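You operate a simulated robot arm through the tools that you are given. There is no shell and no other tool. Be economical: measure what you need, move in short steps, check, and stop when the job is done.

You are at the controls of a simulated two-armed robot. One attempt, no reset.

Task
Test the alarm lamps, change the dead module for the green one and test again.
Fine: fuse holder out for the change, then in and left in; the dead module goes on the blue parts mat.

It is judged by the outcome, as a careful person would: the job done as asked, and still so three seconds after it is handed in. It fails if anything else is knocked over, pushed out of place, dropped, spilled or broken.

Robot
Two 7-joint arms with fingered hands on one trunk, on a base that drives. Base frame: it is fixed to the floor where the robot stands at the start and does not move with it; the origin is under the middle of the robot, x ahead of it, y to its left, z up. Lengths are in mm, angles in rad, forces in N, time in s.
The left shoulder is at the start at [70, 142, 1194], the right one opposite. With the tool pointing down near the work surface each hand reaches from about 380 to 780 mm from the robot's upright axis, wherever it stands, measured 20 degrees to its own side. Places, roughly: alarm panel [500, -200, 900]; blue parts mat [600, -600, 800]; silence key [500, -300, 900]. Payload 3.6 kg a hand.
The tool frame of a hand sits at the grasp point between the pads (the TCP): z along the fingers, y along the line on which they close. The tips reach 25 mm beyond it. The gripper opens to 88 mm. The gripper's body begins 29 mm behind the TCP. The gripper is a hand of 5 fingers: y runs from the thumb to the fingers, the wrist lies at [-13, -97, -162] in the tool frame, and closing takes about 1.5 s.
Orientation is told as [roll, pitch, yaw] about the base's x, y, z axes, in that order, counted from this pose: with the fingers straight down and the wrist toward the robot, the tool's x, y and z point along [0, 1, 0], [1, 0, 0] and [0, 0, -1] of the base frame.

Tools
- The arms move only by the tool drive_tool. It takes "left_rows", "right_rows" or both (then of equal length, played together; a hand with none holds still); each is a list of rows, each an object of numbers (a shift or turn left out is 0, a gripper value left out holds the last): "x", "y", "z": the shift along the tool's x, y, z in mm; "wx", "wy", "wz": the turn, a rotation vector about the tool's x, y, z in rad; "claw": the opening, from 0 (shut) to 1 (fully open). In form: [{"x": .., "y": .., "z": .., "wx": .., "wy": .., "wz": .., "claw": ..}, ...]. A call has 1 to 12 rows; each row is the pose to reach, as a shift and turn from the pose commanded when the call began, along the tool's axes at that moment. Each row takes 0.2 s and may step no farther than 50 mm and 0.15 rad from the row before; otherwise, or with a gripper value out of range, the whole call is refused. Where a pose cannot be reached the arm comes as near as it can. A force on the tool above 40 N (or 10 N above the force at the start of the call, whichever is more), or a blocked arm, ends the call early, and 0.2 s more pass. The fingers move at their own pace (about 72 mm/s each) and stop on an object; they squeeze with about 32 N. The grip force told is the motor's: it shows also when the fingers shut on nothing. Time passes only in rows, and 0.2 s behind the last, so rows that repeat a pose let the fingers close. The reply holds the time, the measured pose of the TCP, the force on the tool along the base axes, the opening and the grip force, in the units named above and with some noise.
- Cameras (640 x 400 px; columns grow to the right, rows downward): "scene" is now at [117.2, -38.3, 1405.1]; the picture's right is [-0.52, -0.86, 0.00], its down [-0.64, 0.38, -0.67] and it looks along [0.58, -0.35, -0.74] (base axes); focal length 244 px, centre (320, 200). "left" rides on the left gripper at [-59, -79, -105] in its tool frame; the picture's right is [-0.73, -0.32, 0.61], its down [0.62, -0.68, 0.38] and it looks along [0.29, 0.66, 0.70] (tool axes); focal length 234 px, centre (320, 200). "right" rides on the right gripper at [59, -79, -105] in its tool frame; the picture's right is [-0.73, 0.32, -0.61], its down [-0.62, -0.68, 0.38] and it looks along [-0.29, 0.66, 0.70] (tool axes); focal length 234 px, centre (320, 200). There is no depth. A picture from a camera that has moved, and an enlarged one, comes with that camera's place and axes in the base frame and with its lens.
- get_image(camera): a new picture of that camera. No time passes.
- lift_body(by): slides the trunk up (or, below 0, down) by that many mm; the arms and the scene camera ride with it, the base frame stays. It gives what a move gives, with no picture.
- base_move(legs): drives the robot by 1 to 6 legs, each [ahead, left, turn to the left] in mm, mm and rad, along the robot's own axes; the way and the turn of a leg run together, so that a leg with both is an arc; at most 1500 mm and 3.142 rad a leg. The arms and the cameras ride along, it lands a little off, and it stops where it bumps. It gives what a move gives.
- grasp_type(shape, hand): the hand has 5 fingers and takes this shape, open, in about a second: jaw (thumb against the fingers, like two jaws); tri (thumb and two fingers); tip (a fingertip pinch); poke (one finger out to press); point (the index stretched); flat (the hand flat); cup (the hand cupped); fist (a fist). The gripper value then closes the fingers along that shape, each until it touches; the sizes above hold for jaw. It gives what a move gives, with no picture.
- head_to(pan, tilt): turns the head with the scene camera to pan (to the left, within 1.501 rad either way) and tilt (down, from -0.506 to 1.204), counted from straight ahead of the robot. It gives what a move gives.
- inspect(camera, box): a new picture of the part [left, top, right, bottom] of that camera's present view, enlarged. No time passes.
- sign_off(): hands the job in; it is judged then, once.

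Work in short steps. Places have to be worked out from the pictures, the camera data and where the tool is seen: move nearer, look again, correct. Check each grasp and each placing, and mend what went wrong. You have 120 turns and 92 pictures in all, those below and enlarged ones among them. Open the grippers and draw the arms clear of the work before you hand the job in, unless the task says otherwise; then end with one line.

The tools are called after "Call:" by a JSON object that holds its "op" and its "data". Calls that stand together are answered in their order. drive_tool: Moves the arms, as the interface text tells. Its arguments: {"type":"object","properties":{"left_rows":{"type":"array","items":{"type":"object","properties":{"x":{"type":"number"},"y":{"type":"number"},"z":{"type":"number"},"wx":{"type":"number"},"wy":{"type":"number"},"wz":{"type":"number"},"claw":{"type":"number"}}}},"right_rows":{"type":"array","items":{"type":"object","properties":{"x":{"type":"number"},"y":{"type":"number"},"z":{"type":"number"},"wx":{"type":"number"},"wy":{"type":"number"},"wz":{"type":"number"},"claw":{"type":"number"}}}}},"required":[]} The other tools are called the same way: lift_body (by) slides the trunk up or down; grasp_type (shape, hand) gives the hand a shape; base_move (legs) drives the base; head_to (pan, tilt) turns the head that bears the scene camera; get_image (camera) takes a picture; inspect (camera, box) takes an enlarged picture of a part of a camera's view; sign_off () hands the job in.

At the start:

```text
clock: 0.0
left_position: [567.1, -12.6, 1199.4]
left_tcp_rot: [0.0, 0.0, 0.002]
left_wrist_force: [0.2, 0.0, 0.0]
left_grip_width: 87.6
left_grip_force: 0.0
left_shape: jaw
right_position: [386.9, -416.0, 1145.9]
right_tcp_rot: [0.001, 0.0, 0.002]
right_wrist_force: [1.0, 0.0, 0.2]
right_grip_width: 87.9
right_grip_force: 0.1
right_shape: jaw
trunk travel left (down, up): [-730.0, 210.0]
robot x, y, heading: [2.1, 0.8, 0.002]
head pan, tilt: [-0.541, 0.834]
```

scene: 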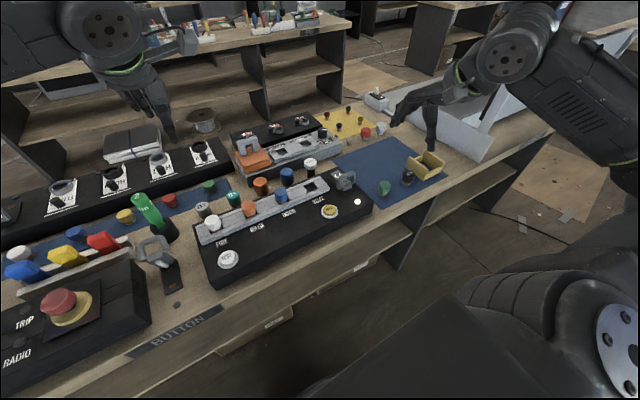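
right: 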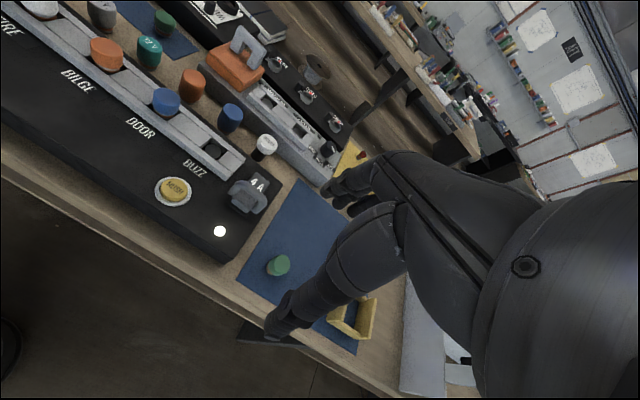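
left: 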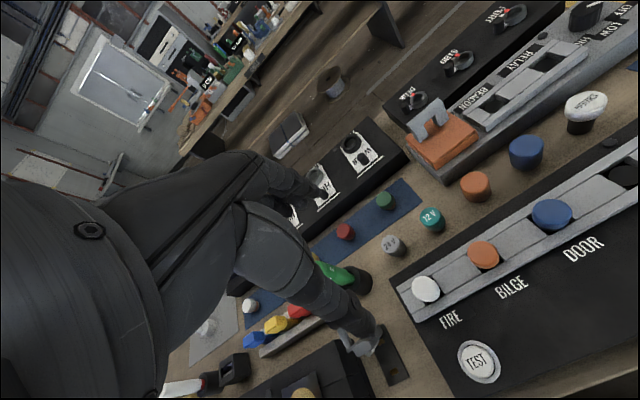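

The panel has TEST on the left, a row of four lamp modules, and an accept button and fuse on the right. I'll enlarge it to read the details.

Call:
{"op": "inspect", "data": {"camera": "scene", "box": [180, 120, 380, 290]}}

Call:
{"op": "inspect", "data": {"camera": "right", "box": [0, 0, 300, 260]}}

Call:
{"op": "inspect", "data": {"camera": "left", "box": [320, 60, 640, 400]}}

```text
2.35 times, centred on (280, 205) of scene
camera zoom: at [117.2, -38.3, 1405.1], right [-0.52, -0.86, 0.0], down [-0.64, 0.38, -0.67], along [0.58, -0.35, -0.74], focal length 574 px, centre (414, 188)
```

zoom: 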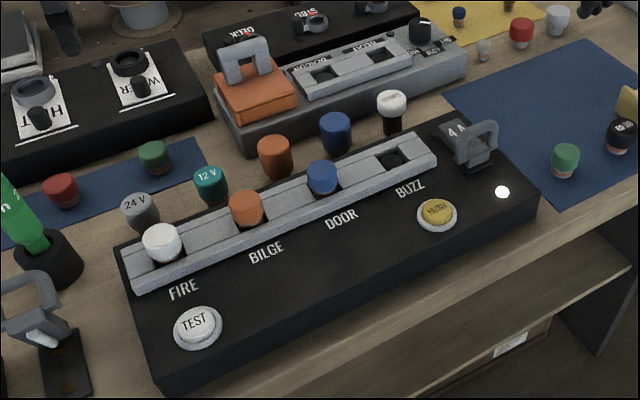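

```text
1.54 times, centred on (150, 130) of right
camera zoom: at [309.0, -356.1, 1248.9], right [0.32, -0.73, 0.61], down [-0.68, -0.62, -0.38], along [0.66, -0.29, -0.7], focal length 360 px, centre (582, 308)
```

zoom: 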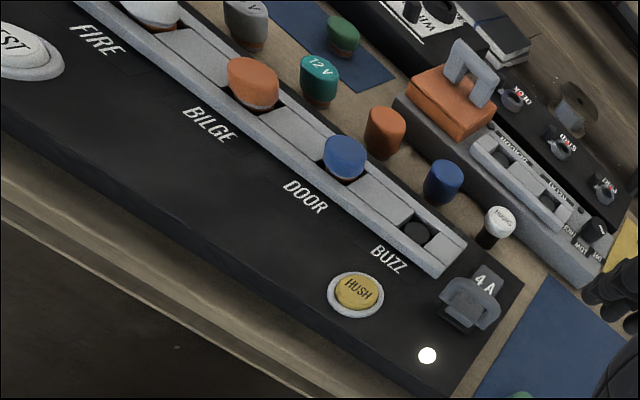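

```text
1.18 times, centred on (480, 230) of left
camera zoom: at [488.5, -72.6, 1303.8], right [-0.32, -0.73, -0.61], down [-0.68, 0.62, -0.38], along [0.66, 0.29, -0.7], focal length 276 px, centre (132, 165)
```

zoom: 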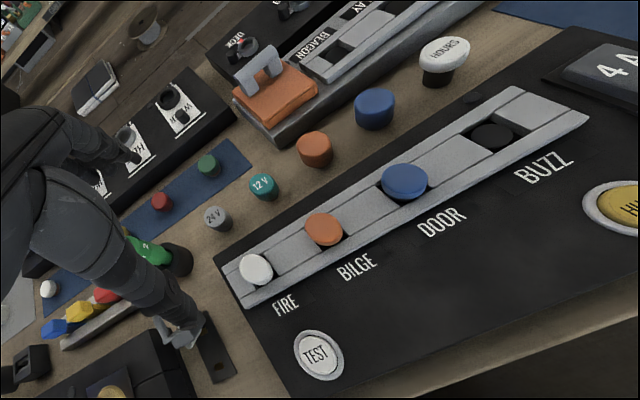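

Several green items are visible: the teal "12 V", one on the back strip and one on the right mat. I'll look closer at each.

Call:
{"op": "inspect", "data": {"camera": "scene", "box": [340, 130, 450, 205]}}

Call:
{"op": "inspect", "data": {"camera": "scene", "box": [180, 155, 330, 250]}}

Call:
{"op": "inspect", "data": {"camera": "scene", "box": [100, 165, 230, 250]}}

Call:
{"op": "inspect", "data": {"camera": "scene", "box": [220, 90, 380, 180]}}

Call:
{"op": "inspect", "data": {"camera": "right", "box": [200, 160, 380, 360]}}

```text
5.33 times, centred on (395, 168) of scene
camera zoom: at [117.2, -38.3, 1405.1], right [-0.52, -0.86, 0.0], down [-0.64, 0.38, -0.67], along [0.58, -0.35, -0.74], focal length 1301 px, centre (-80, 373)
```

zoom: 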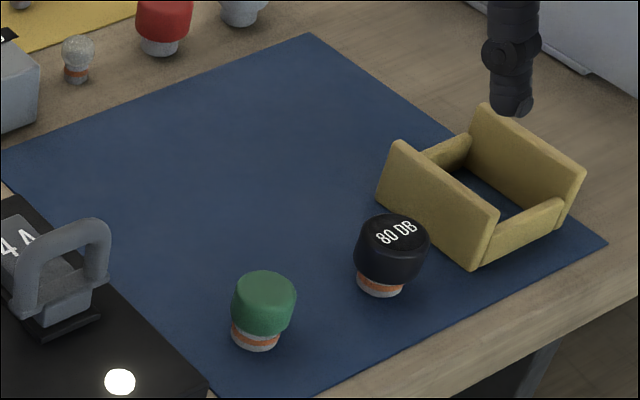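

```text
4.21 times, centred on (255, 202) of scene
camera zoom: at [117.2, -38.3, 1405.1], right [-0.52, -0.86, 0.0], down [-0.64, 0.38, -0.67], along [0.58, -0.35, -0.74], focal length 1027 px, centre (594, 190)
```

zoom: 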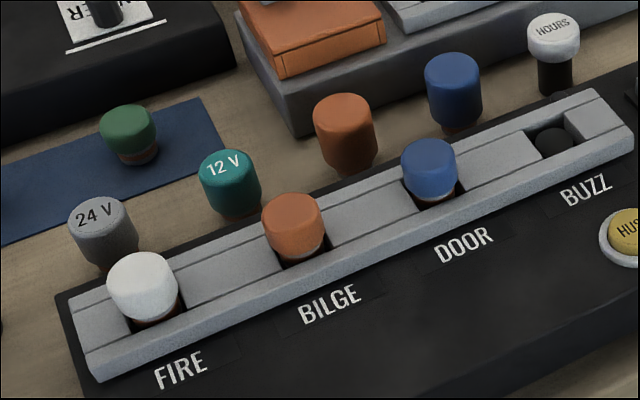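

```text
4.71 times, centred on (165, 208) of scene
camera zoom: at [117.2, -38.3, 1405.1], right [-0.52, -0.86, 0.0], down [-0.64, 0.38, -0.67], along [0.58, -0.35, -0.74], focal length 1148 px, centre (1049, 165)
```

zoom: 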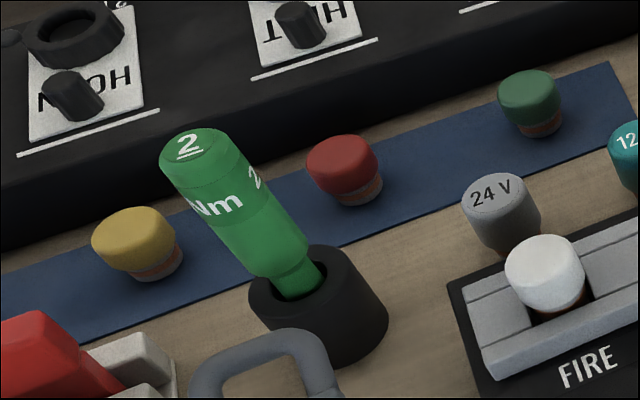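

```text
4.00 times, centred on (300, 135) of scene
camera zoom: at [117.2, -38.3, 1405.1], right [-0.52, -0.86, 0.0], down [-0.64, 0.38, -0.67], along [0.58, -0.35, -0.74], focal length 976 px, centre (400, 460)
```

zoom: 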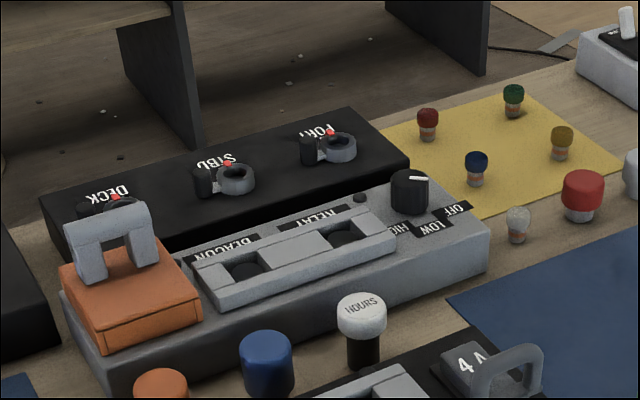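

```text
2.00 times, centred on (290, 260) of right
camera zoom: at [309.0, -356.1, 1248.9], right [0.32, -0.73, 0.61], down [-0.68, -0.62, -0.38], along [0.66, -0.29, -0.7], focal length 468 px, centre (380, 80)
```

zoom: 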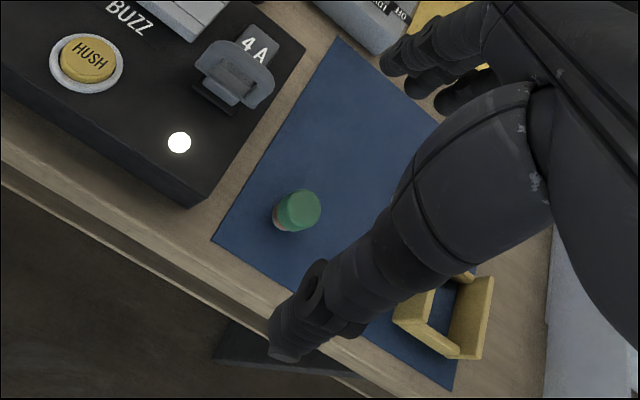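

The green module on the parts mat, with its orange base ring, looks like the panel modules. TEST triangulates to about [480, -2, 882]. I'll shape the left hand to poke and check where its finger is.

Call:
{"op": "grasp_type", "data": {"hand": "left", "shape": "poke"}}

Call:
{"op": "head_to", "data": {"pan": -0.35, "tilt": 0.9}}

Call:
{"op": "get_image", "data": {"camera": "left"}}

Call:
{"op": "get_image", "data": {"camera": "scene"}}

```text
clock: 0.9
left_position: [567.4, -13.0, 1200.6]
left_tcp_rot: [0.0, 0.001, 0.001]
left_wrist_force: [0.6, 0.4, 0.1]
left_grip_width: 0.1
left_grip_force: 0.0
left_shape: poke
right_position: [387.0, -415.9, 1145.4]
right_tcp_rot: [0.0, 0.001, 0.001]
right_wrist_force: [-0.1, 0.1, 0.0]
right_grip_width: 87.9
right_grip_force: 0.1
right_shape: jaw
trunk travel left (down, up): [-730.0, 210.0]
robot x, y, heading: [-2.4, 2.1, 0.0]
head pan, tilt: [-0.541, 0.834]
```

```text
clock: 1.6
left_position: [566.6, -12.5, 1200.0]
left_tcp_rot: [0.002, 0.0, 0.002]
left_wrist_force: [0.4, 0.5, -0.9]
left_grip_width: 0.0
left_grip_force: 0.2
left_shape: poke
right_position: [386.8, -415.3, 1146.9]
right_tcp_rot: [-0.001, 0.0, 0.001]
right_wrist_force: [0.5, 0.5, -0.3]
right_grip_width: 87.8
right_grip_force: 0.1
right_shape: jaw
trunk travel left (down, up): [-730.0, 210.0]
robot x, y, heading: [-1.5, -1.9, 0.001]
head pan, tilt: [-0.351, 0.901]
```

```text
80 pictures are left
camera left: at [488.5, -72.6, 1303.8], right [-0.32, -0.73, -0.61], down [-0.68, 0.62, -0.38], along [0.66, 0.29, -0.7], focal length 234 px, centre (320, 200)
```

left: 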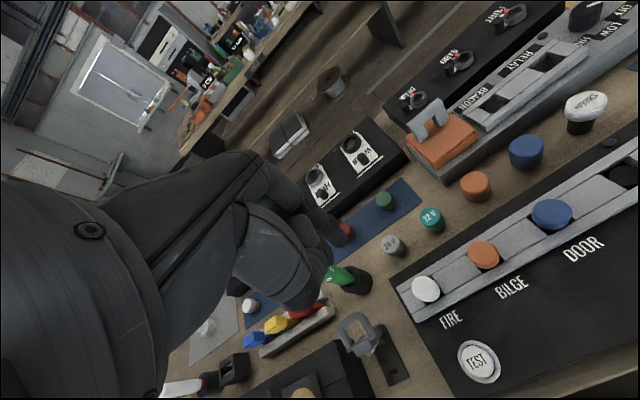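

```text
79 pictures are left
camera scene: at [120.5, -23.5, 1400.0], right [-0.34, -0.94, 0.0], down [-0.74, 0.27, -0.62], along [0.58, -0.21, -0.78], focal length 244 px, centre (320, 200)
```

scene: 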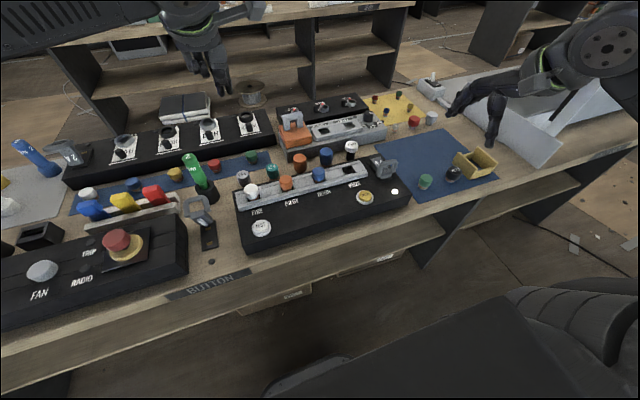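

I'll zoom on the left hand to see the poking finger's tip relative to the TCP.

Call:
{"op": "inspect", "data": {"camera": "scene", "box": [150, 0, 290, 110]}}

Call:
{"op": "inspect", "data": {"camera": "left", "box": [220, 200, 400, 360]}}

```text
3.64 times, centred on (220, 55) of scene
camera zoom: at [120.5, -23.5, 1400.0], right [-0.34, -0.94, 0.0], down [-0.74, 0.27, -0.62], along [0.58, -0.21, -0.78], focal length 887 px, centre (684, 727)
```

zoom: 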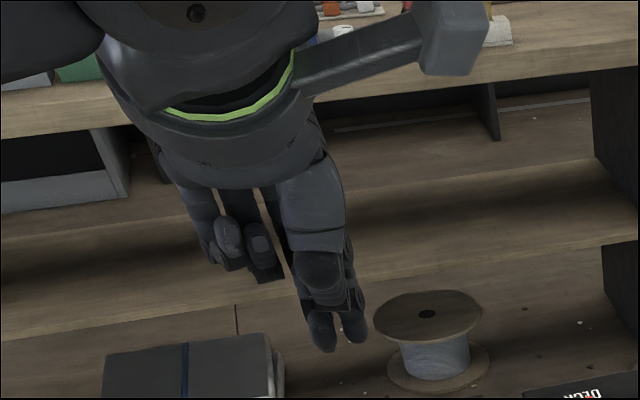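

```text
2.50 times, centred on (310, 280) of left
camera zoom: at [488.5, -72.6, 1303.8], right [-0.32, -0.73, -0.61], down [-0.68, 0.62, -0.38], along [0.66, 0.29, -0.7], focal length 585 px, centre (345, 0)
```

zoom: 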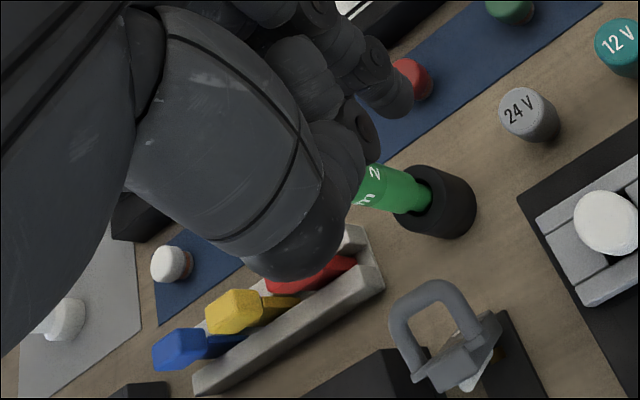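

The fingertip sits about 30 mm below the TCP and nearly on its axis. I'll move the left hand above TEST, to a TCP height of about 950.

Call:
{"op": "drive_tool", "data": {"left_rows": [{"x": 1, "y": -15, "z": 41}, {"x": 2, "y": -31, "z": 83}, {"x": 3, "y": -46, "z": 125}, {"x": 4, "y": -62, "z": 167}, {"x": 5, "y": -77, "z": 209}, {"x": 6, "y": -93, "z": 250}, {"x": 6, "y": -93, "z": 250}]}}

Call:
{"op": "get_image", "data": {"camera": "left"}}

Call:
{"op": "inspect", "data": {"camera": "scene", "box": [200, 140, 420, 260]}}

```text
clock: 3.2
left_position: [474.5, -6.3, 950.5]
left_tcp_rot: [0.0, 0.0, -0.001]
left_wrist_force: [0.1, 0.6, -0.4]
left_grip_width: 0.2
left_grip_force: 0.1
left_shape: poke
right_position: [386.2, -414.8, 1146.9]
right_tcp_rot: [0.002, 0.001, -0.002]
right_wrist_force: [-0.1, -0.2, -0.5]
right_grip_width: 87.7
right_grip_force: 0.0
right_shape: jaw
trunk travel left (down, up): [-730.0, 210.0]
robot x, y, heading: [0.2, -1.0, 0.002]
head pan, tilt: [-0.351, 0.901]
```

```text
76 pictures are left
camera left: at [395.5, -65.8, 1053.8], right [-0.32, -0.73, -0.61], down [-0.68, 0.62, -0.38], along [0.66, 0.29, -0.7], focal length 234 px, centre (320, 200)
```

left: 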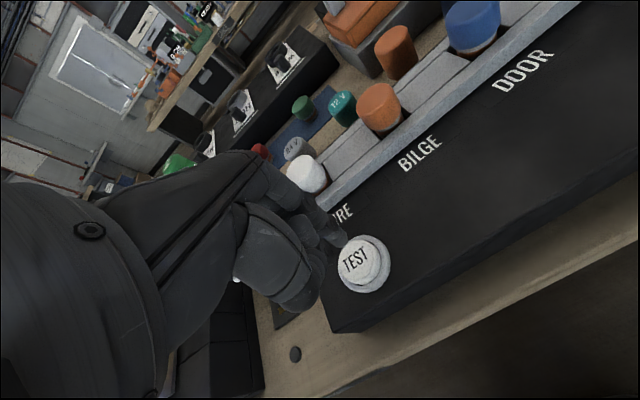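

```text
2.91 times, centred on (310, 200) of scene
camera zoom: at [120.3, -23.6, 1400.1], right [-0.34, -0.94, 0.0], down [-0.74, 0.27, -0.62], along [0.58, -0.21, -0.78], focal length 710 px, centre (349, 200)
```

zoom: 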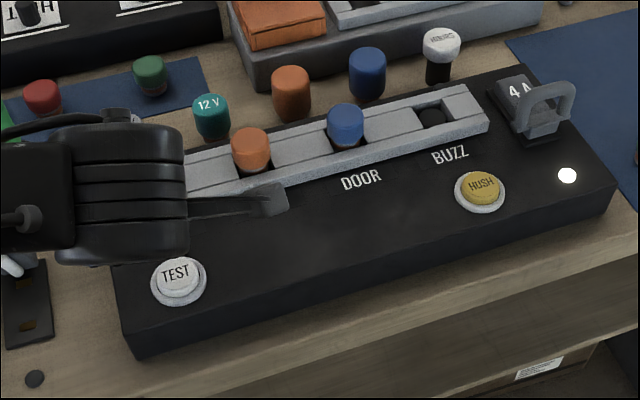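

The finger is over TEST, with the button top at about [478, 0, 885]. I'll press down gradually.

Call:
{"op": "drive_tool", "data": {"left_rows": [{"y": 2, "x": 3, "z": 15}, {"y": 2, "x": 3, "z": 25}, {"y": 2, "x": 3, "z": 30}, {"y": 2, "x": 3, "z": 34}, {"y": 2, "x": 3, "z": 38}]}}

Call:
{"op": "get_image", "data": {"camera": "left"}}

```text
clock: 4.4
left_position: [476.6, -4.1, 913.1]
left_tcp_rot: [0.0, 0.0, 0.002]
left_wrist_force: [-0.1, -0.2, 0.2]
left_grip_width: 0.3
left_grip_force: 0.0
left_shape: poke
right_position: [387.5, -415.5, 1144.7]
right_tcp_rot: [0.002, 0.0, 0.0]
right_wrist_force: [0.2, 0.2, -0.2]
right_grip_width: 87.5
right_grip_force: 0.1
right_shape: jaw
trunk travel left (down, up): [-730.0, 210.0]
robot x, y, heading: [1.4, -3.3, 0.002]
head pan, tilt: [-0.351, 0.901]
```

```text
74 pictures are left
camera left: at [397.8, -63.7, 1016.0], right [-0.32, -0.73, -0.61], down [-0.68, 0.62, -0.38], along [0.66, 0.29, -0.7], focal length 234 px, centre (320, 200)
```

left: 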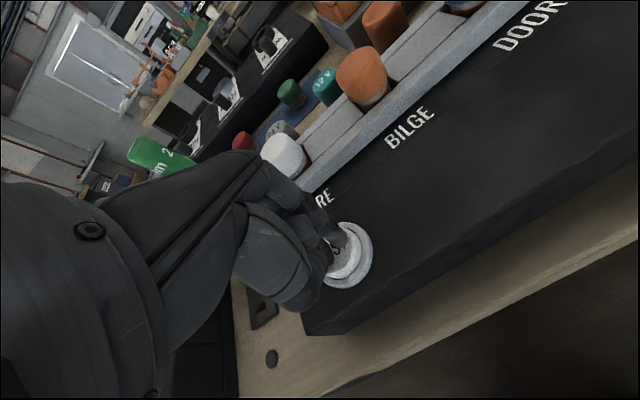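

No contact yet; the tip is just over the button. I'll continue down in small steps.

Call:
{"op": "drive_tool", "data": {"left_rows": [{"z": 3}, {"z": 6}, {"z": 9}, {"z": 12}, {"z": 12}]}}

Call:
{"op": "get_image", "data": {"camera": "left"}}

```text
clock: 5.6
left_position: [475.9, -4.6, 902.3]
left_tcp_rot: [-0.003, -0.007, 0.002]
left_wrist_force: [8.4, 1.4, 31.8]
left_grip_width: 0.0
left_grip_force: 0.0
left_shape: poke
right_position: [384.9, -414.6, 1146.6]
right_tcp_rot: [-0.001, -0.003, 0.0]
right_wrist_force: [0.2, -0.1, 0.4]
right_grip_width: 87.5
right_grip_force: 0.2
right_shape: jaw
trunk travel left (down, up): [-730.0, 210.0]
robot x, y, heading: [1.3, -3.5, -0.002]
head pan, tilt: [-0.351, 0.901]
```

```text
73 pictures are left
camera left: at [396.9, -63.6, 1006.1], right [-0.32, -0.73, -0.61], down [-0.68, 0.62, -0.39], along [0.66, 0.29, -0.69], focal length 234 px, centre (320, 200)
```

left: 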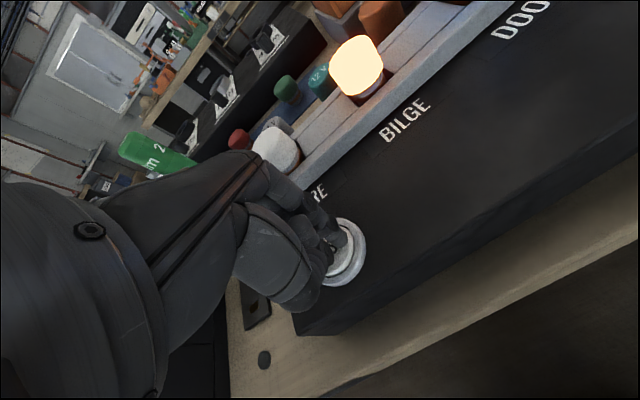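

BILGE is lit and FIRE (white) looks dark. I'll check DOOR and BUZZ from the scene camera.

Call:
{"op": "inspect", "data": {"camera": "scene", "box": [200, 140, 420, 260]}}

Call:
{"op": "inspect", "data": {"camera": "left", "box": [220, 60, 420, 260]}}

```text
2.91 times, centred on (310, 200) of scene
camera zoom: at [118.5, -23.3, 1400.7], right [-0.34, -0.94, 0.0], down [-0.73, 0.27, -0.62], along [0.58, -0.21, -0.78], focal length 710 px, centre (349, 200)
```

zoom: 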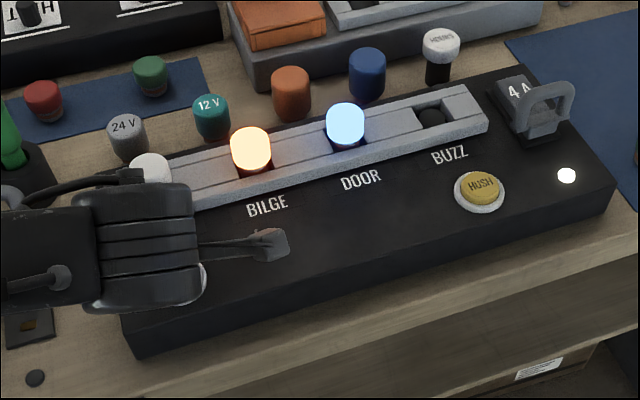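

```text
2.00 times, centred on (320, 160) of left
camera zoom: at [396.9, -63.6, 1006.1], right [-0.32, -0.73, -0.61], down [-0.68, 0.62, -0.39], along [0.66, 0.29, -0.69], focal length 468 px, centre (320, 280)
```

zoom: 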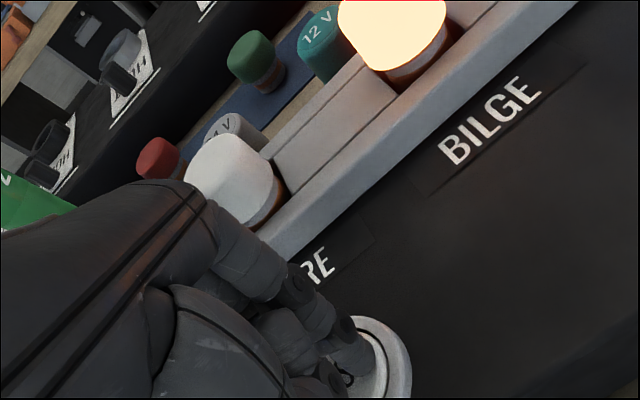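

DOOR is lit and BUZZ is an empty slot, so the dead module is FIRE (white), at about [594, 0]. I'll release TEST, raise the left hand, and then look at the fuse and modules.

Call:
{"op": "drive_tool", "data": {"left_rows": [{"z": -20}, {"z": -60}, {"z": -105, "x": 10, "y": -10}, {"z": -150, "x": 25, "y": -20}, {"z": -195, "x": 40, "y": -30}, {"z": -235, "x": 60, "y": -30}]}}

Call:
{"op": "grasp_type", "data": {"hand": "left", "shape": "jaw"}}

Call:
{"op": "head_to", "data": {"pan": -0.6, "tilt": 0.8}}

Call:
{"op": "inspect", "data": {"camera": "scene", "box": [160, 120, 360, 270]}}

Call:
{"op": "inspect", "data": {"camera": "right", "box": [150, 120, 310, 260]}}

```text
clock: 7.0
left_position: [445.5, 55.6, 1135.7]
left_tcp_rot: [-0.001, -0.001, 0.0]
left_wrist_force: [-0.1, -0.1, -0.2]
left_grip_width: 0.0
left_grip_force: 0.2
left_shape: poke
right_position: [386.6, -414.4, 1146.8]
right_tcp_rot: [0.0, -0.001, -0.001]
right_wrist_force: [0.1, 0.6, 0.7]
right_grip_width: 87.3
right_grip_force: 0.0
right_shape: jaw
trunk travel left (down, up): [-730.0, 210.0]
robot x, y, heading: [0.4, 4.5, 0.002]
head pan, tilt: [-0.351, 0.901]
```

```text
clock: 7.9
left_position: [447.4, 55.0, 1135.3]
left_tcp_rot: [0.001, -0.001, 0.001]
left_wrist_force: [-0.6, 0.8, 0.3]
left_grip_width: 87.9
left_grip_force: 0.1
left_shape: jaw
right_position: [386.4, -415.1, 1146.0]
right_tcp_rot: [0.0, 0.001, -0.001]
right_wrist_force: [0.1, -0.3, 0.0]
right_grip_width: 87.6
right_grip_force: 0.1
right_shape: jaw
trunk travel left (down, up): [-730.0, 210.0]
robot x, y, heading: [-1.0, 0.8, -0.007]
head pan, tilt: [-0.351, 0.901]
```

```text
clock: 8.7
left_position: [446.9, 55.7, 1134.3]
left_tcp_rot: [0.001, -0.001, 0.0]
left_wrist_force: [0.4, -0.5, 1.1]
left_grip_width: 88.0
left_grip_force: 0.0
left_shape: jaw
right_position: [386.3, -414.2, 1146.2]
right_tcp_rot: [0.001, -0.001, 0.002]
right_wrist_force: [-0.6, -0.6, 0.4]
right_grip_width: 87.8
right_grip_force: 0.1
right_shape: jaw
trunk travel left (down, up): [-730.0, 210.0]
robot x, y, heading: [-1.1, -1.9, -0.001]
head pan, tilt: [-0.6, 0.799]
```

```text
2.67 times, centred on (260, 195) of scene
camera zoom: at [116.1, -42.9, 1407.9], right [-0.56, -0.83, 0.0], down [-0.59, 0.4, -0.7], along [0.58, -0.39, -0.72], focal length 651 px, centre (480, 213)
```

zoom: 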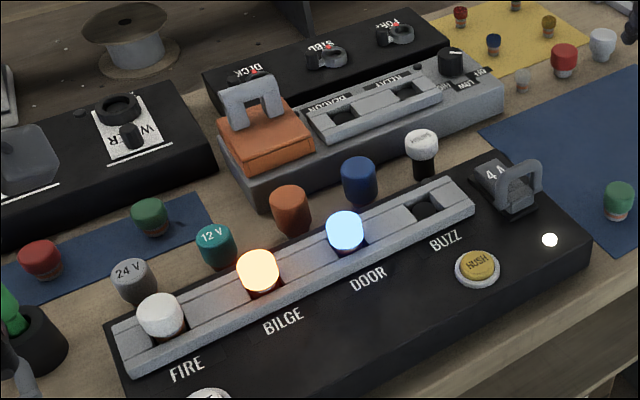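

```text
2.86 times, centred on (230, 190) of right
camera zoom: at [309.0, -355.9, 1249.0], right [0.32, -0.73, 0.61], down [-0.68, -0.62, -0.38], along [0.66, -0.29, -0.7], focal length 669 px, centre (577, 229)
```

zoom: 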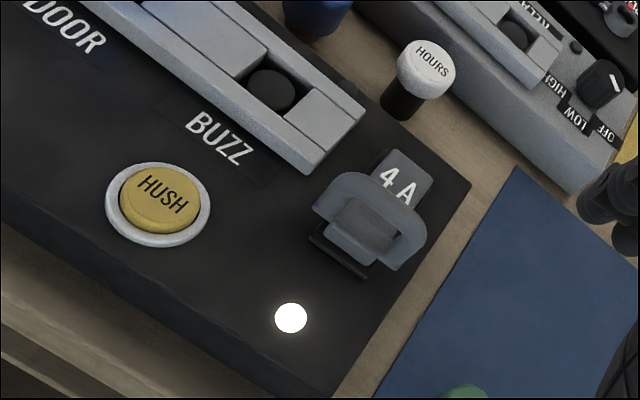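

The lamps have latched on (FIRE dark). The fuse handle bar triangulates to about [524, -373, 938] and spans y. I plan to shift the base 150 mm right so the left hand can pull and hold the fuse while the right hand swaps modules.

Call:
{"op": "base_move", "data": {"legs": [[0, -150, 0]]}}

Call:
{"op": "head_to", "data": {"pan": -0.35, "tilt": 0.85}}

Call:
{"op": "get_image", "data": {"camera": "scene"}}

Call:
{"op": "get_image", "data": {"camera": "left"}}

```text
clock: 10.1
left_position: [446.6, -91.6, 1134.4]
left_tcp_rot: [-0.003, -0.001, 0.002]
left_wrist_force: [-0.1, 0.3, -1.3]
left_grip_width: 87.6
left_grip_force: 0.1
left_shape: jaw
right_position: [387.5, -562.5, 1148.1]
right_tcp_rot: [-0.001, -0.001, 0.0]
right_wrist_force: [0.8, -0.6, -0.5]
right_grip_width: 87.5
right_grip_force: 0.1
right_shape: jaw
trunk travel left (down, up): [-730.0, 210.0]
robot x, y, heading: [0.1, -148.3, -0.004]
head pan, tilt: [-0.6, 0.799]
```

```text
clock: 10.8
left_position: [446.3, -94.4, 1133.6]
left_tcp_rot: [-0.001, 0.001, 0.002]
left_wrist_force: [-0.9, 0.2, 0.3]
left_grip_width: 87.8
left_grip_force: 0.1
left_shape: jaw
right_position: [387.5, -564.3, 1145.8]
right_tcp_rot: [0.003, 0.0, 0.002]
right_wrist_force: [-0.3, -0.2, -0.5]
right_grip_width: 87.4
right_grip_force: 0.0
right_shape: jaw
trunk travel left (down, up): [-730.0, 210.0]
robot x, y, heading: [-1.7, -152.3, 0.002]
head pan, tilt: [-0.351, 0.85]
```

```text
68 pictures are left
camera scene: at [123.0, -174.1, 1403.9], right [-0.34, -0.94, 0.0], down [-0.71, 0.26, -0.66], along [0.62, -0.23, -0.75], focal length 244 px, centre (320, 200)
```

scene: 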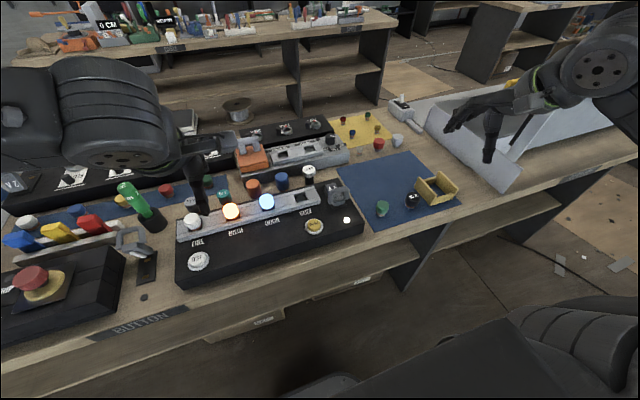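

```text
67 pictures are left
camera left: at [368.1, -153.9, 1238.7], right [-0.32, -0.73, -0.61], down [-0.68, 0.62, -0.38], along [0.66, 0.29, -0.7], focal length 234 px, centre (320, 200)
```

left: 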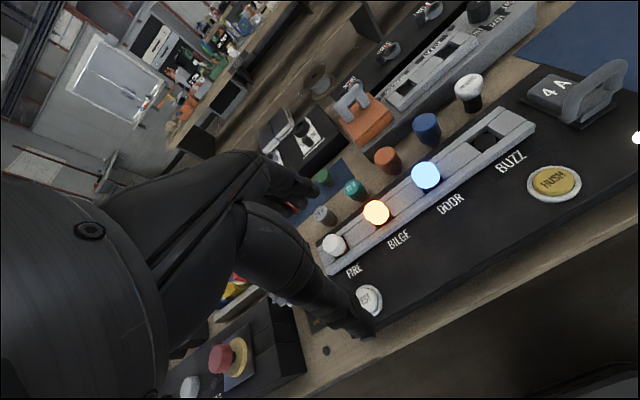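

The lamps are still latched; pulling the fuse will cut the power. I'll move the left hand high over the fuse and ease the right hand outward for clearance.

Call:
{"op": "drive_tool", "data": {"left_rows": [{"x": -40, "y": 11, "z": 10}, {"x": -80, "y": 22, "z": 20}, {"x": -120, "y": 33, "z": 30}, {"x": -160, "y": 44, "z": 40}, {"x": -200, "y": 56, "z": 55}, {"x": -240, "y": 67, "z": 75}, {"x": -279, "y": 78, "z": 95}, {"x": -279, "y": 78, "z": 95}], "right_rows": [{"x": -15}, {"x": -30}, {"x": -45}, {"x": -60}, {"x": -75}, {"x": -90}, {"x": -100}, {"x": -100}]}}

Call:
{"op": "get_image", "data": {"camera": "left"}}

Call:
{"op": "inspect", "data": {"camera": "scene", "box": [250, 120, 450, 250]}}

```text
clock: 12.6
left_position: [524.6, -372.4, 1040.2]
left_tcp_rot: [-0.001, 0.002, 0.003]
left_wrist_force: [0.0, -0.2, 0.5]
left_grip_width: 87.8
left_grip_force: 0.0
left_shape: jaw
right_position: [385.2, -662.3, 1146.5]
right_tcp_rot: [0.001, -0.001, 0.001]
right_wrist_force: [-0.1, -0.2, -0.5]
right_grip_width: 87.8
right_grip_force: 0.1
right_shape: jaw
trunk travel left (down, up): [-730.0, 210.0]
robot x, y, heading: [0.1, -149.8, -0.0]
head pan, tilt: [-0.351, 0.85]
```

```text
66 pictures are left
camera left: at [446.3, -431.0, 1143.4], right [-0.32, -0.73, -0.61], down [-0.68, 0.62, -0.38], along [0.66, 0.29, -0.7], focal length 234 px, centre (320, 200)
```

left: 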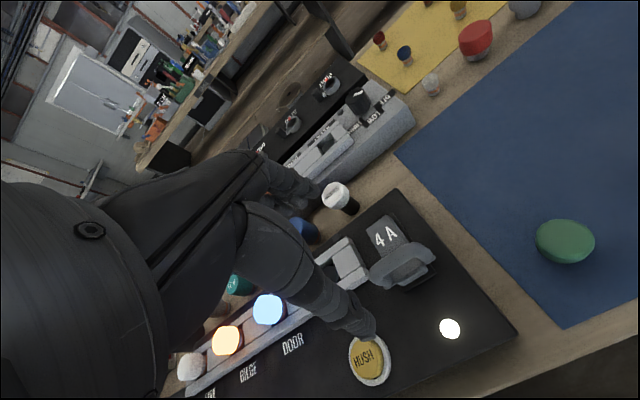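

```text
3.08 times, centred on (350, 185) of scene
camera zoom: at [122.8, -171.9, 1404.0], right [-0.34, -0.94, 0.0], down [-0.71, 0.26, -0.66], along [0.62, -0.23, -0.75], focal length 751 px, centre (228, 246)
```

zoom: 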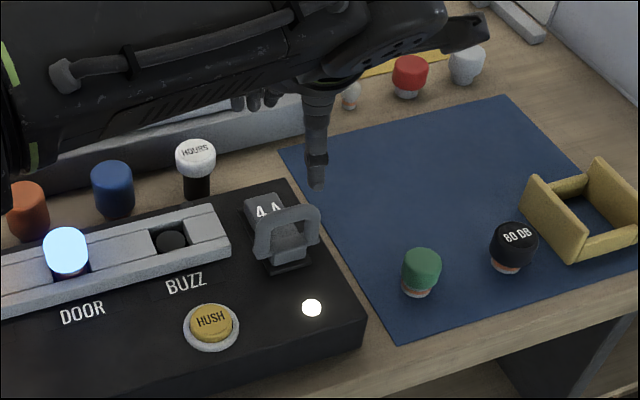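

I'll enlarge the handle in the left camera to fix its y and height.

Call:
{"op": "inspect", "data": {"camera": "left", "box": [320, 190, 480, 320]}}

Call:
{"op": "inspect", "data": {"camera": "scene", "box": [310, 160, 380, 225]}}

```text
3.08 times, centred on (400, 255) of left
camera zoom: at [446.3, -431.0, 1143.4], right [-0.32, -0.73, -0.61], down [-0.68, 0.62, -0.38], along [0.66, 0.29, -0.7], focal length 720 px, centre (74, 31)
```

zoom: 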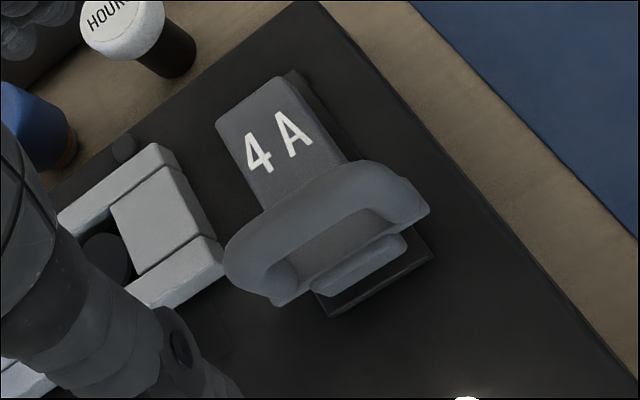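

```text
6.15 times, centred on (345, 192) of scene
camera zoom: at [122.8, -171.9, 1404.0], right [-0.34, -0.94, 0.0], down [-0.71, 0.26, -0.66], along [0.62, -0.23, -0.75], focal length 1502 px, centre (166, 246)
```

zoom: 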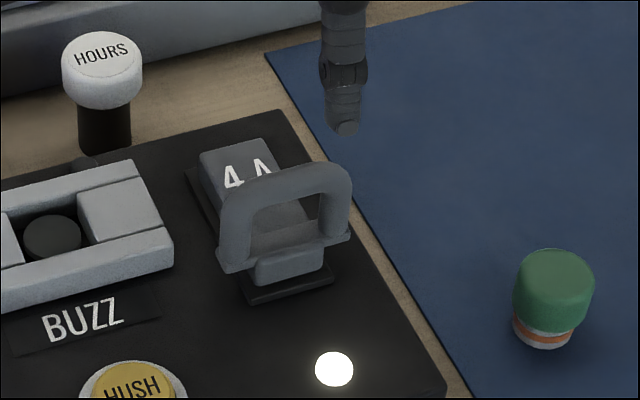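

The handle bar is at about [533, -383, 930]. I'll descend partway and look again.

Call:
{"op": "drive_tool", "data": {"left_rows": [{"x": -5, "y": 4, "z": 30}, {"x": -9, "y": 8, "z": 60}, {"x": -9, "y": 8, "z": 60}]}}

Call:
{"op": "inspect", "data": {"camera": "left", "box": [240, 170, 480, 350]}}

Call:
{"op": "inspect", "data": {"camera": "scene", "box": [290, 150, 390, 225]}}

Call:
{"op": "inspect", "data": {"camera": "right", "box": [0, 0, 300, 220]}}

```text
clock: 13.4
left_position: [531.6, -376.5, 989.9]
left_tcp_rot: [0.002, -0.001, 0.002]
left_wrist_force: [-0.5, -0.5, -0.2]
left_grip_width: 87.9
left_grip_force: 0.0
left_shape: jaw
left hand out of reach, approached as far as the arm can: row 2, 3
right_position: [387.3, -663.9, 1146.8]
right_tcp_rot: [0.0, -0.001, 0.002]
right_wrist_force: [-1.3, 0.4, 0.3]
right_grip_width: 87.7
right_grip_force: 0.0
right_shape: jaw
trunk travel left (down, up): [-730.0, 210.0]
robot x, y, heading: [-1.0, -144.8, 0.003]
head pan, tilt: [-0.351, 0.85]
```

```text
2.22 times, centred on (360, 260) of left
camera zoom: at [452.3, -435.7, 1093.4], right [-0.32, -0.73, -0.61], down [-0.68, 0.62, -0.38], along [0.66, 0.29, -0.7], focal length 520 px, centre (231, 67)
```

zoom: 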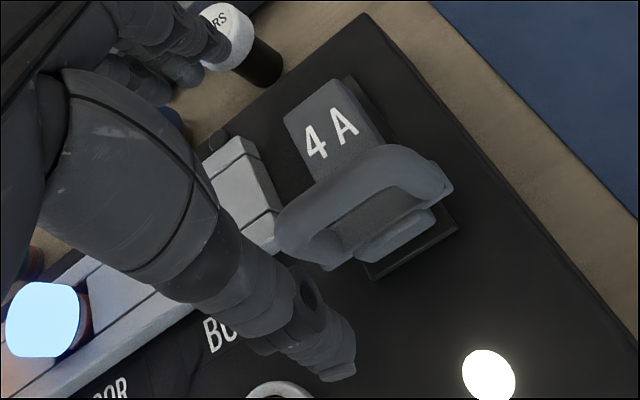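

```text
5.33 times, centred on (340, 188) of scene
camera zoom: at [122.7, -173.5, 1404.0], right [-0.34, -0.94, 0.0], down [-0.71, 0.26, -0.66], along [0.62, -0.23, -0.75], focal length 1301 px, centre (213, 267)
```

zoom: 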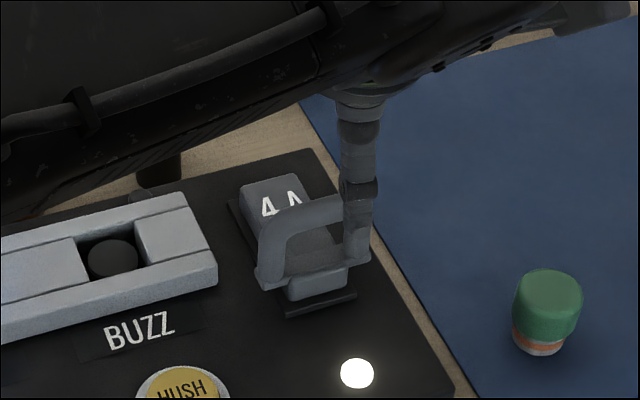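

```text
1.82 times, centred on (150, 110) of right
camera zoom: at [308.5, -604.7, 1248.7], right [0.32, -0.73, 0.61], down [-0.68, -0.62, -0.38], along [0.66, -0.29, -0.7], focal length 426 px, centre (629, 364)
```

zoom: 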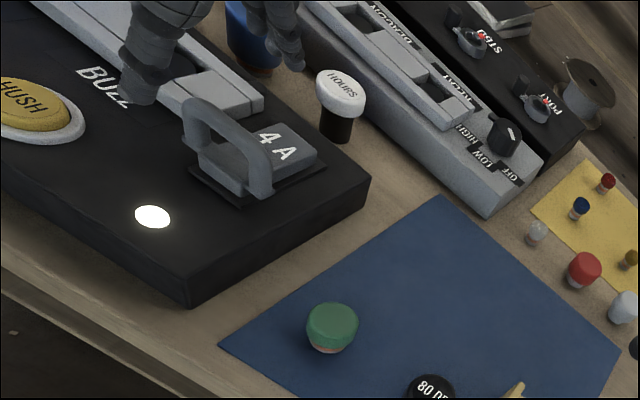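

The left arm hit its reach limit. I'll raise it a little and shift the base another 100 mm right.

Call:
{"op": "drive_tool", "data": {"left_rows": [{"z": -45}, {"z": -60}]}}

Call:
{"op": "base_move", "data": {"legs": [[0, -100, 0]]}}

```text
clock: 14.0
left_position: [531.1, -376.8, 1049.7]
left_tcp_rot: [-0.001, 0.001, 0.001]
left_wrist_force: [-0.1, -0.1, 0.2]
left_grip_width: 87.9
left_grip_force: 0.1
left_shape: jaw
right_position: [386.5, -664.7, 1145.0]
right_tcp_rot: [0.0, 0.0, 0.002]
right_wrist_force: [0.4, 0.4, -0.4]
right_grip_width: 87.7
right_grip_force: 0.1
right_shape: jaw
trunk travel left (down, up): [-730.0, 210.0]
robot x, y, heading: [0.2, -150.0, 0.001]
head pan, tilt: [-0.351, 0.85]
```

```text
clock: 15.2
left_position: [532.3, -474.2, 1050.8]
left_tcp_rot: [-0.001, 0.0, 0.001]
left_wrist_force: [-0.6, 0.9, -0.5]
left_grip_width: 87.8
left_grip_force: 0.1
left_shape: jaw
right_position: [386.9, -762.0, 1145.9]
right_tcp_rot: [0.0, 0.002, 0.001]
right_wrist_force: [-0.3, 0.4, -0.8]
right_grip_width: 87.7
right_grip_force: 0.1
right_shape: jaw
trunk travel left (down, up): [-730.0, 210.0]
robot x, y, heading: [-1.2, -247.0, 0.001]
head pan, tilt: [-0.351, 0.85]
```

The bar triangulates consistently to about [530, -386, 930]. I'll approach above it, then go down to a TCP height of about 960.

Call:
{"op": "drive_tool", "data": {"left_rows": [{"x": 44, "y": -1}, {"x": 88, "y": -2, "z": 10}, {"x": 88, "y": -2, "z": 50}, {"x": 88, "y": -2, "z": 85}, {"x": 88, "y": -2, "z": 85}]}}

Call:
{"op": "get_image", "data": {"camera": "left"}}

Call:
{"op": "inspect", "data": {"camera": "right", "box": [0, 0, 220, 150]}}

```text
clock: 16.4
left_position: [529.1, -389.5, 964.8]
left_tcp_rot: [-0.001, 0.0, 0.003]
left_wrist_force: [0.2, 0.2, 0.1]
left_grip_width: 88.0
left_grip_force: 0.1
left_shape: jaw
right_position: [387.3, -762.5, 1145.1]
right_tcp_rot: [0.002, 0.002, 0.002]
right_wrist_force: [0.1, -0.5, 0.2]
right_grip_width: 87.8
right_grip_force: 0.0
right_shape: jaw
trunk travel left (down, up): [-730.0, 210.0]
robot x, y, heading: [-1.6, -245.7, -0.001]
head pan, tilt: [-0.351, 0.85]
```

```text
59 pictures are left
camera left: at [450.3, -448.2, 1068.2], right [-0.32, -0.73, -0.61], down [-0.68, 0.62, -0.38], along [0.66, 0.29, -0.7], focal length 234 px, centre (320, 200)
```

left: 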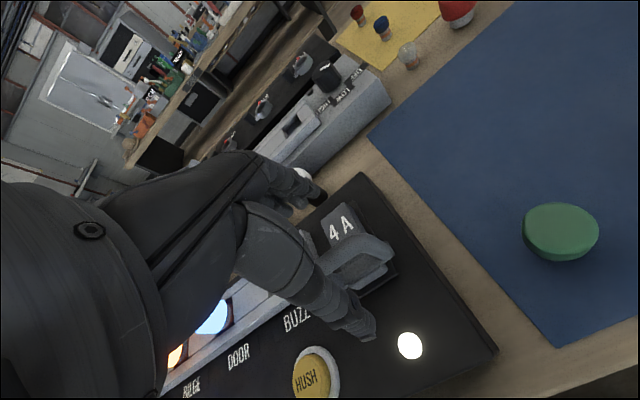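

```text
2.67 times, centred on (110, 75) of right
camera zoom: at [308.7, -703.7, 1248.8], right [0.32, -0.73, 0.61], down [-0.68, -0.62, -0.38], along [0.66, -0.29, -0.7], focal length 624 px, centre (880, 533)
```

zoom: 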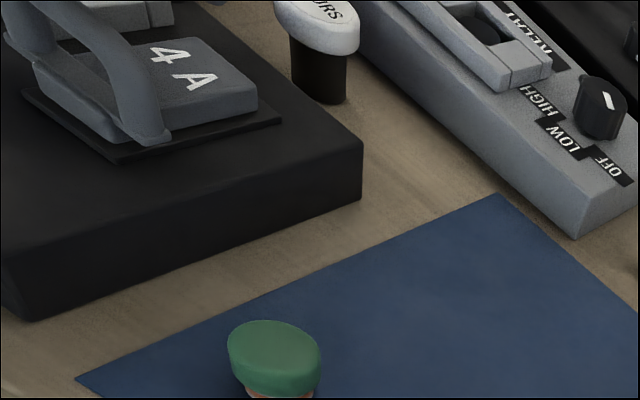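

The handle lies between thumb and fingers. I'll descend to a TCP height of about 926 and close.

Call:
{"op": "drive_tool", "data": {"left_rows": [{"z": 15}, {"z": 28}, {"z": 39}, {"z": 39, "claw": 0.5}, {"z": 39, "claw": 0.0}, {"z": 39, "claw": 0.0}, {"z": 39, "claw": 0.0}, {"z": 39, "claw": 0.0}, {"z": 39, "claw": 0.0}]}}

Call:
{"op": "inspect", "data": {"camera": "left", "box": [240, 150, 440, 350]}}

```text
clock: 18.4
left_position: [530.3, -388.0, 925.8]
left_tcp_rot: [0.0, 0.001, 0.001]
left_wrist_force: [0.2, 0.6, 0.0]
left_grip_width: 0.3
left_grip_force: 31.8
left_shape: jaw
right_position: [387.2, -763.0, 1146.0]
right_tcp_rot: [-0.001, 0.0, 0.001]
right_wrist_force: [-0.5, 0.8, 0.4]
right_grip_width: 87.7
right_grip_force: 0.1
right_shape: jaw
trunk travel left (down, up): [-730.0, 210.0]
robot x, y, heading: [-0.7, -248.7, -0.002]
head pan, tilt: [-0.351, 0.85]
```

```text
2.00 times, centred on (340, 250) of left
camera zoom: at [450.8, -447.2, 1030.0], right [-0.32, -0.73, -0.61], down [-0.68, 0.62, -0.38], along [0.66, 0.29, -0.7], focal length 468 px, centre (280, 100)
```

zoom: 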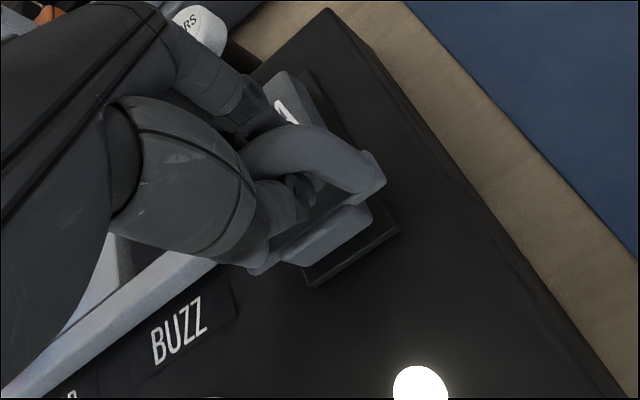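

The fingers met below the bar, inside the arch. I'll open, raise about 14 mm and close again on the bar.

Call:
{"op": "drive_tool", "data": {"left_rows": [{"claw": 0.6}, {"claw": 0.6}, {"claw": 0.6}, {"claw": 0.6, "z": -14}, {"claw": 0.6, "z": -14}, {"z": -14, "claw": 0.0}, {"z": -14, "claw": 0.0}, {"z": -14, "claw": 0.0}, {"z": -14, "claw": 0.0}, {"z": -14, "claw": 0.0}]}}

Call:
{"op": "inspect", "data": {"camera": "left", "box": [240, 150, 440, 350]}}

Call:
{"op": "inspect", "data": {"camera": "scene", "box": [240, 130, 400, 240]}}

```text
clock: 20.6
left_position: [531.1, -387.6, 939.7]
left_tcp_rot: [0.0, 0.002, 0.003]
left_wrist_force: [2.5, 1.6, -2.7]
left_grip_width: 6.8
left_grip_force: 31.9
left_shape: jaw
right_position: [386.7, -762.0, 1144.6]
right_tcp_rot: [0.0, 0.0, 0.002]
right_wrist_force: [0.6, 0.2, -0.1]
right_grip_width: 87.8
right_grip_force: 0.1
right_shape: jaw
trunk travel left (down, up): [-730.0, 210.0]
robot x, y, heading: [1.8, -244.6, -0.004]
head pan, tilt: [-0.351, 0.85]
```

```text
2.00 times, centred on (340, 250) of left
camera zoom: at [451.7, -447.2, 1043.4], right [-0.32, -0.73, -0.61], down [-0.68, 0.62, -0.38], along [0.66, 0.29, -0.7], focal length 468 px, centre (280, 100)
```

zoom: 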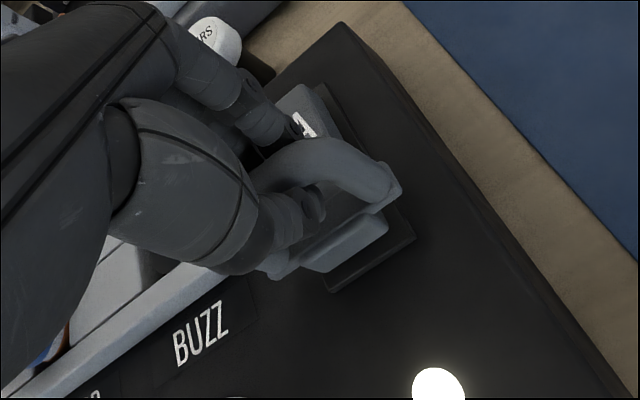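

```text
3.64 times, centred on (320, 185) of scene
camera zoom: at [123.9, -272.5, 1403.8], right [-0.34, -0.94, 0.0], down [-0.71, 0.26, -0.66], along [0.62, -0.23, -0.75], focal length 887 px, centre (320, 254)
```

zoom: 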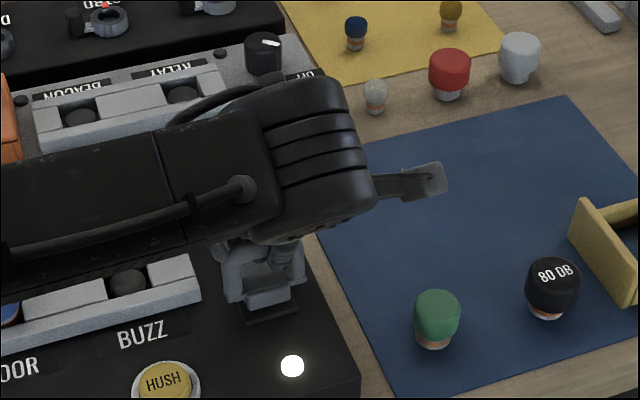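

The bar is gripped (6.8 mm) with TCP at [531, -387.6, 939.7]. I'll pull straight up.

Call:
{"op": "drive_tool", "data": {"left_rows": [{"z": -5}, {"z": -12}, {"z": -25}, {"z": -45}, {"z": -65}]}}

Call:
{"op": "get_image", "data": {"camera": "left"}}

Call:
{"op": "get_image", "data": {"camera": "scene"}}

```text
clock: 21.4
left_position: [538.9, -388.0, 955.4]
left_tcp_rot: [0.008, 0.01, 0.008]
left_wrist_force: [24.4, -5.1, -32.0]
left_grip_width: 5.7
left_grip_force: 32.3
left_shape: jaw
right_position: [395.1, -765.2, 1141.5]
right_tcp_rot: [0.004, 0.006, 0.002]
right_wrist_force: [-0.4, 0.4, -0.4]
right_grip_width: 87.7
right_grip_force: 0.0
right_shape: jaw
trunk travel left (down, up): [-730.0, 210.0]
robot x, y, heading: [2.9, -246.2, 0.002]
head pan, tilt: [-0.351, 0.85]
stopped in row 4 (left hand): the force on the tool passed its limit (the readings are from after the stop); the commanded pose is now the measured one
```

```text
54 pictures are left
camera left: at [460.0, -447.8, 1059.6], right [-0.32, -0.72, -0.61], down [-0.69, 0.62, -0.37], along [0.65, 0.3, -0.7], focal length 234 px, centre (320, 200)
```

left: 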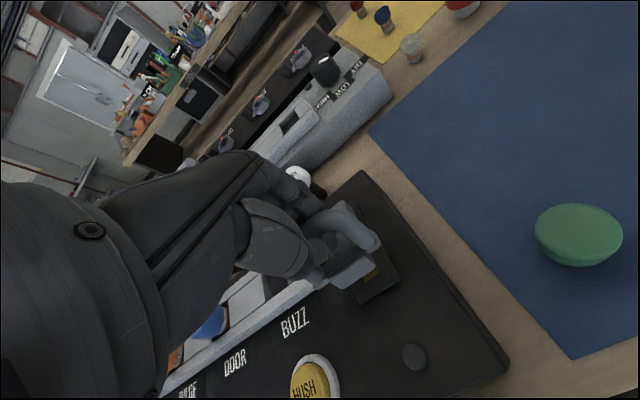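

```text
53 pictures are left
camera scene: at [132.9, -275.9, 1402.6], right [-0.34, -0.94, 0.0], down [-0.71, 0.26, -0.65], along [0.61, -0.22, -0.76], focal length 244 px, centre (320, 200)
```

scene: 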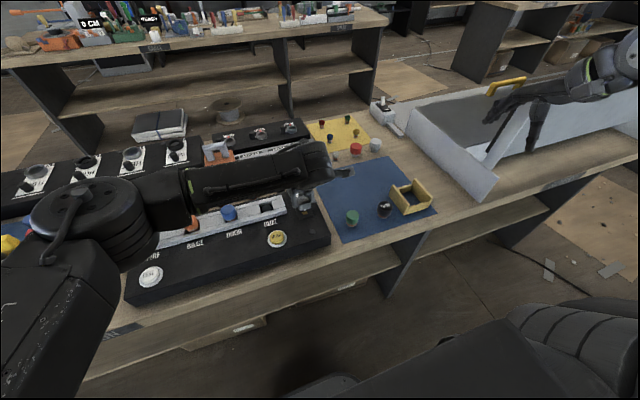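

The indicator light went out, so the fuse has come off its contacts, but something resists. I'll zoom in.

Call:
{"op": "inspect", "data": {"camera": "left", "box": [280, 170, 440, 320]}}

Call:
{"op": "inspect", "data": {"camera": "scene", "box": [250, 150, 350, 250]}}

```text
2.67 times, centred on (360, 245) of left
camera zoom: at [460.0, -447.8, 1059.6], right [-0.32, -0.72, -0.61], down [-0.69, 0.62, -0.37], along [0.65, 0.3, -0.7], focal length 624 px, centre (213, 80)
```

zoom: 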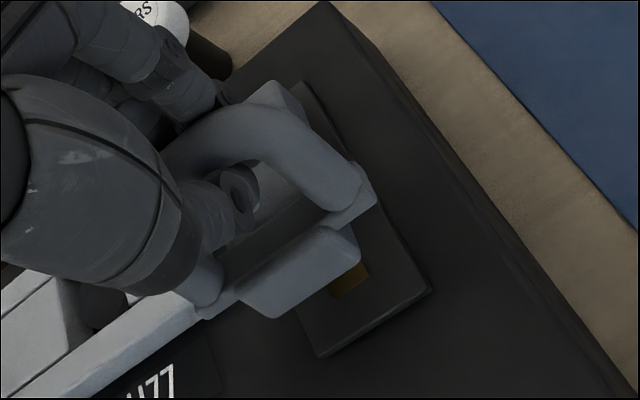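

```text
4.00 times, centred on (300, 200) of scene
camera zoom: at [132.9, -275.9, 1402.6], right [-0.34, -0.94, 0.0], down [-0.71, 0.26, -0.65], along [0.61, -0.22, -0.76], focal length 976 px, centre (400, 200)
```

zoom: 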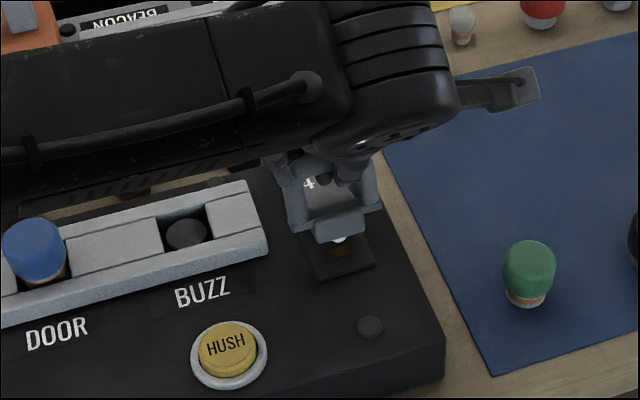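

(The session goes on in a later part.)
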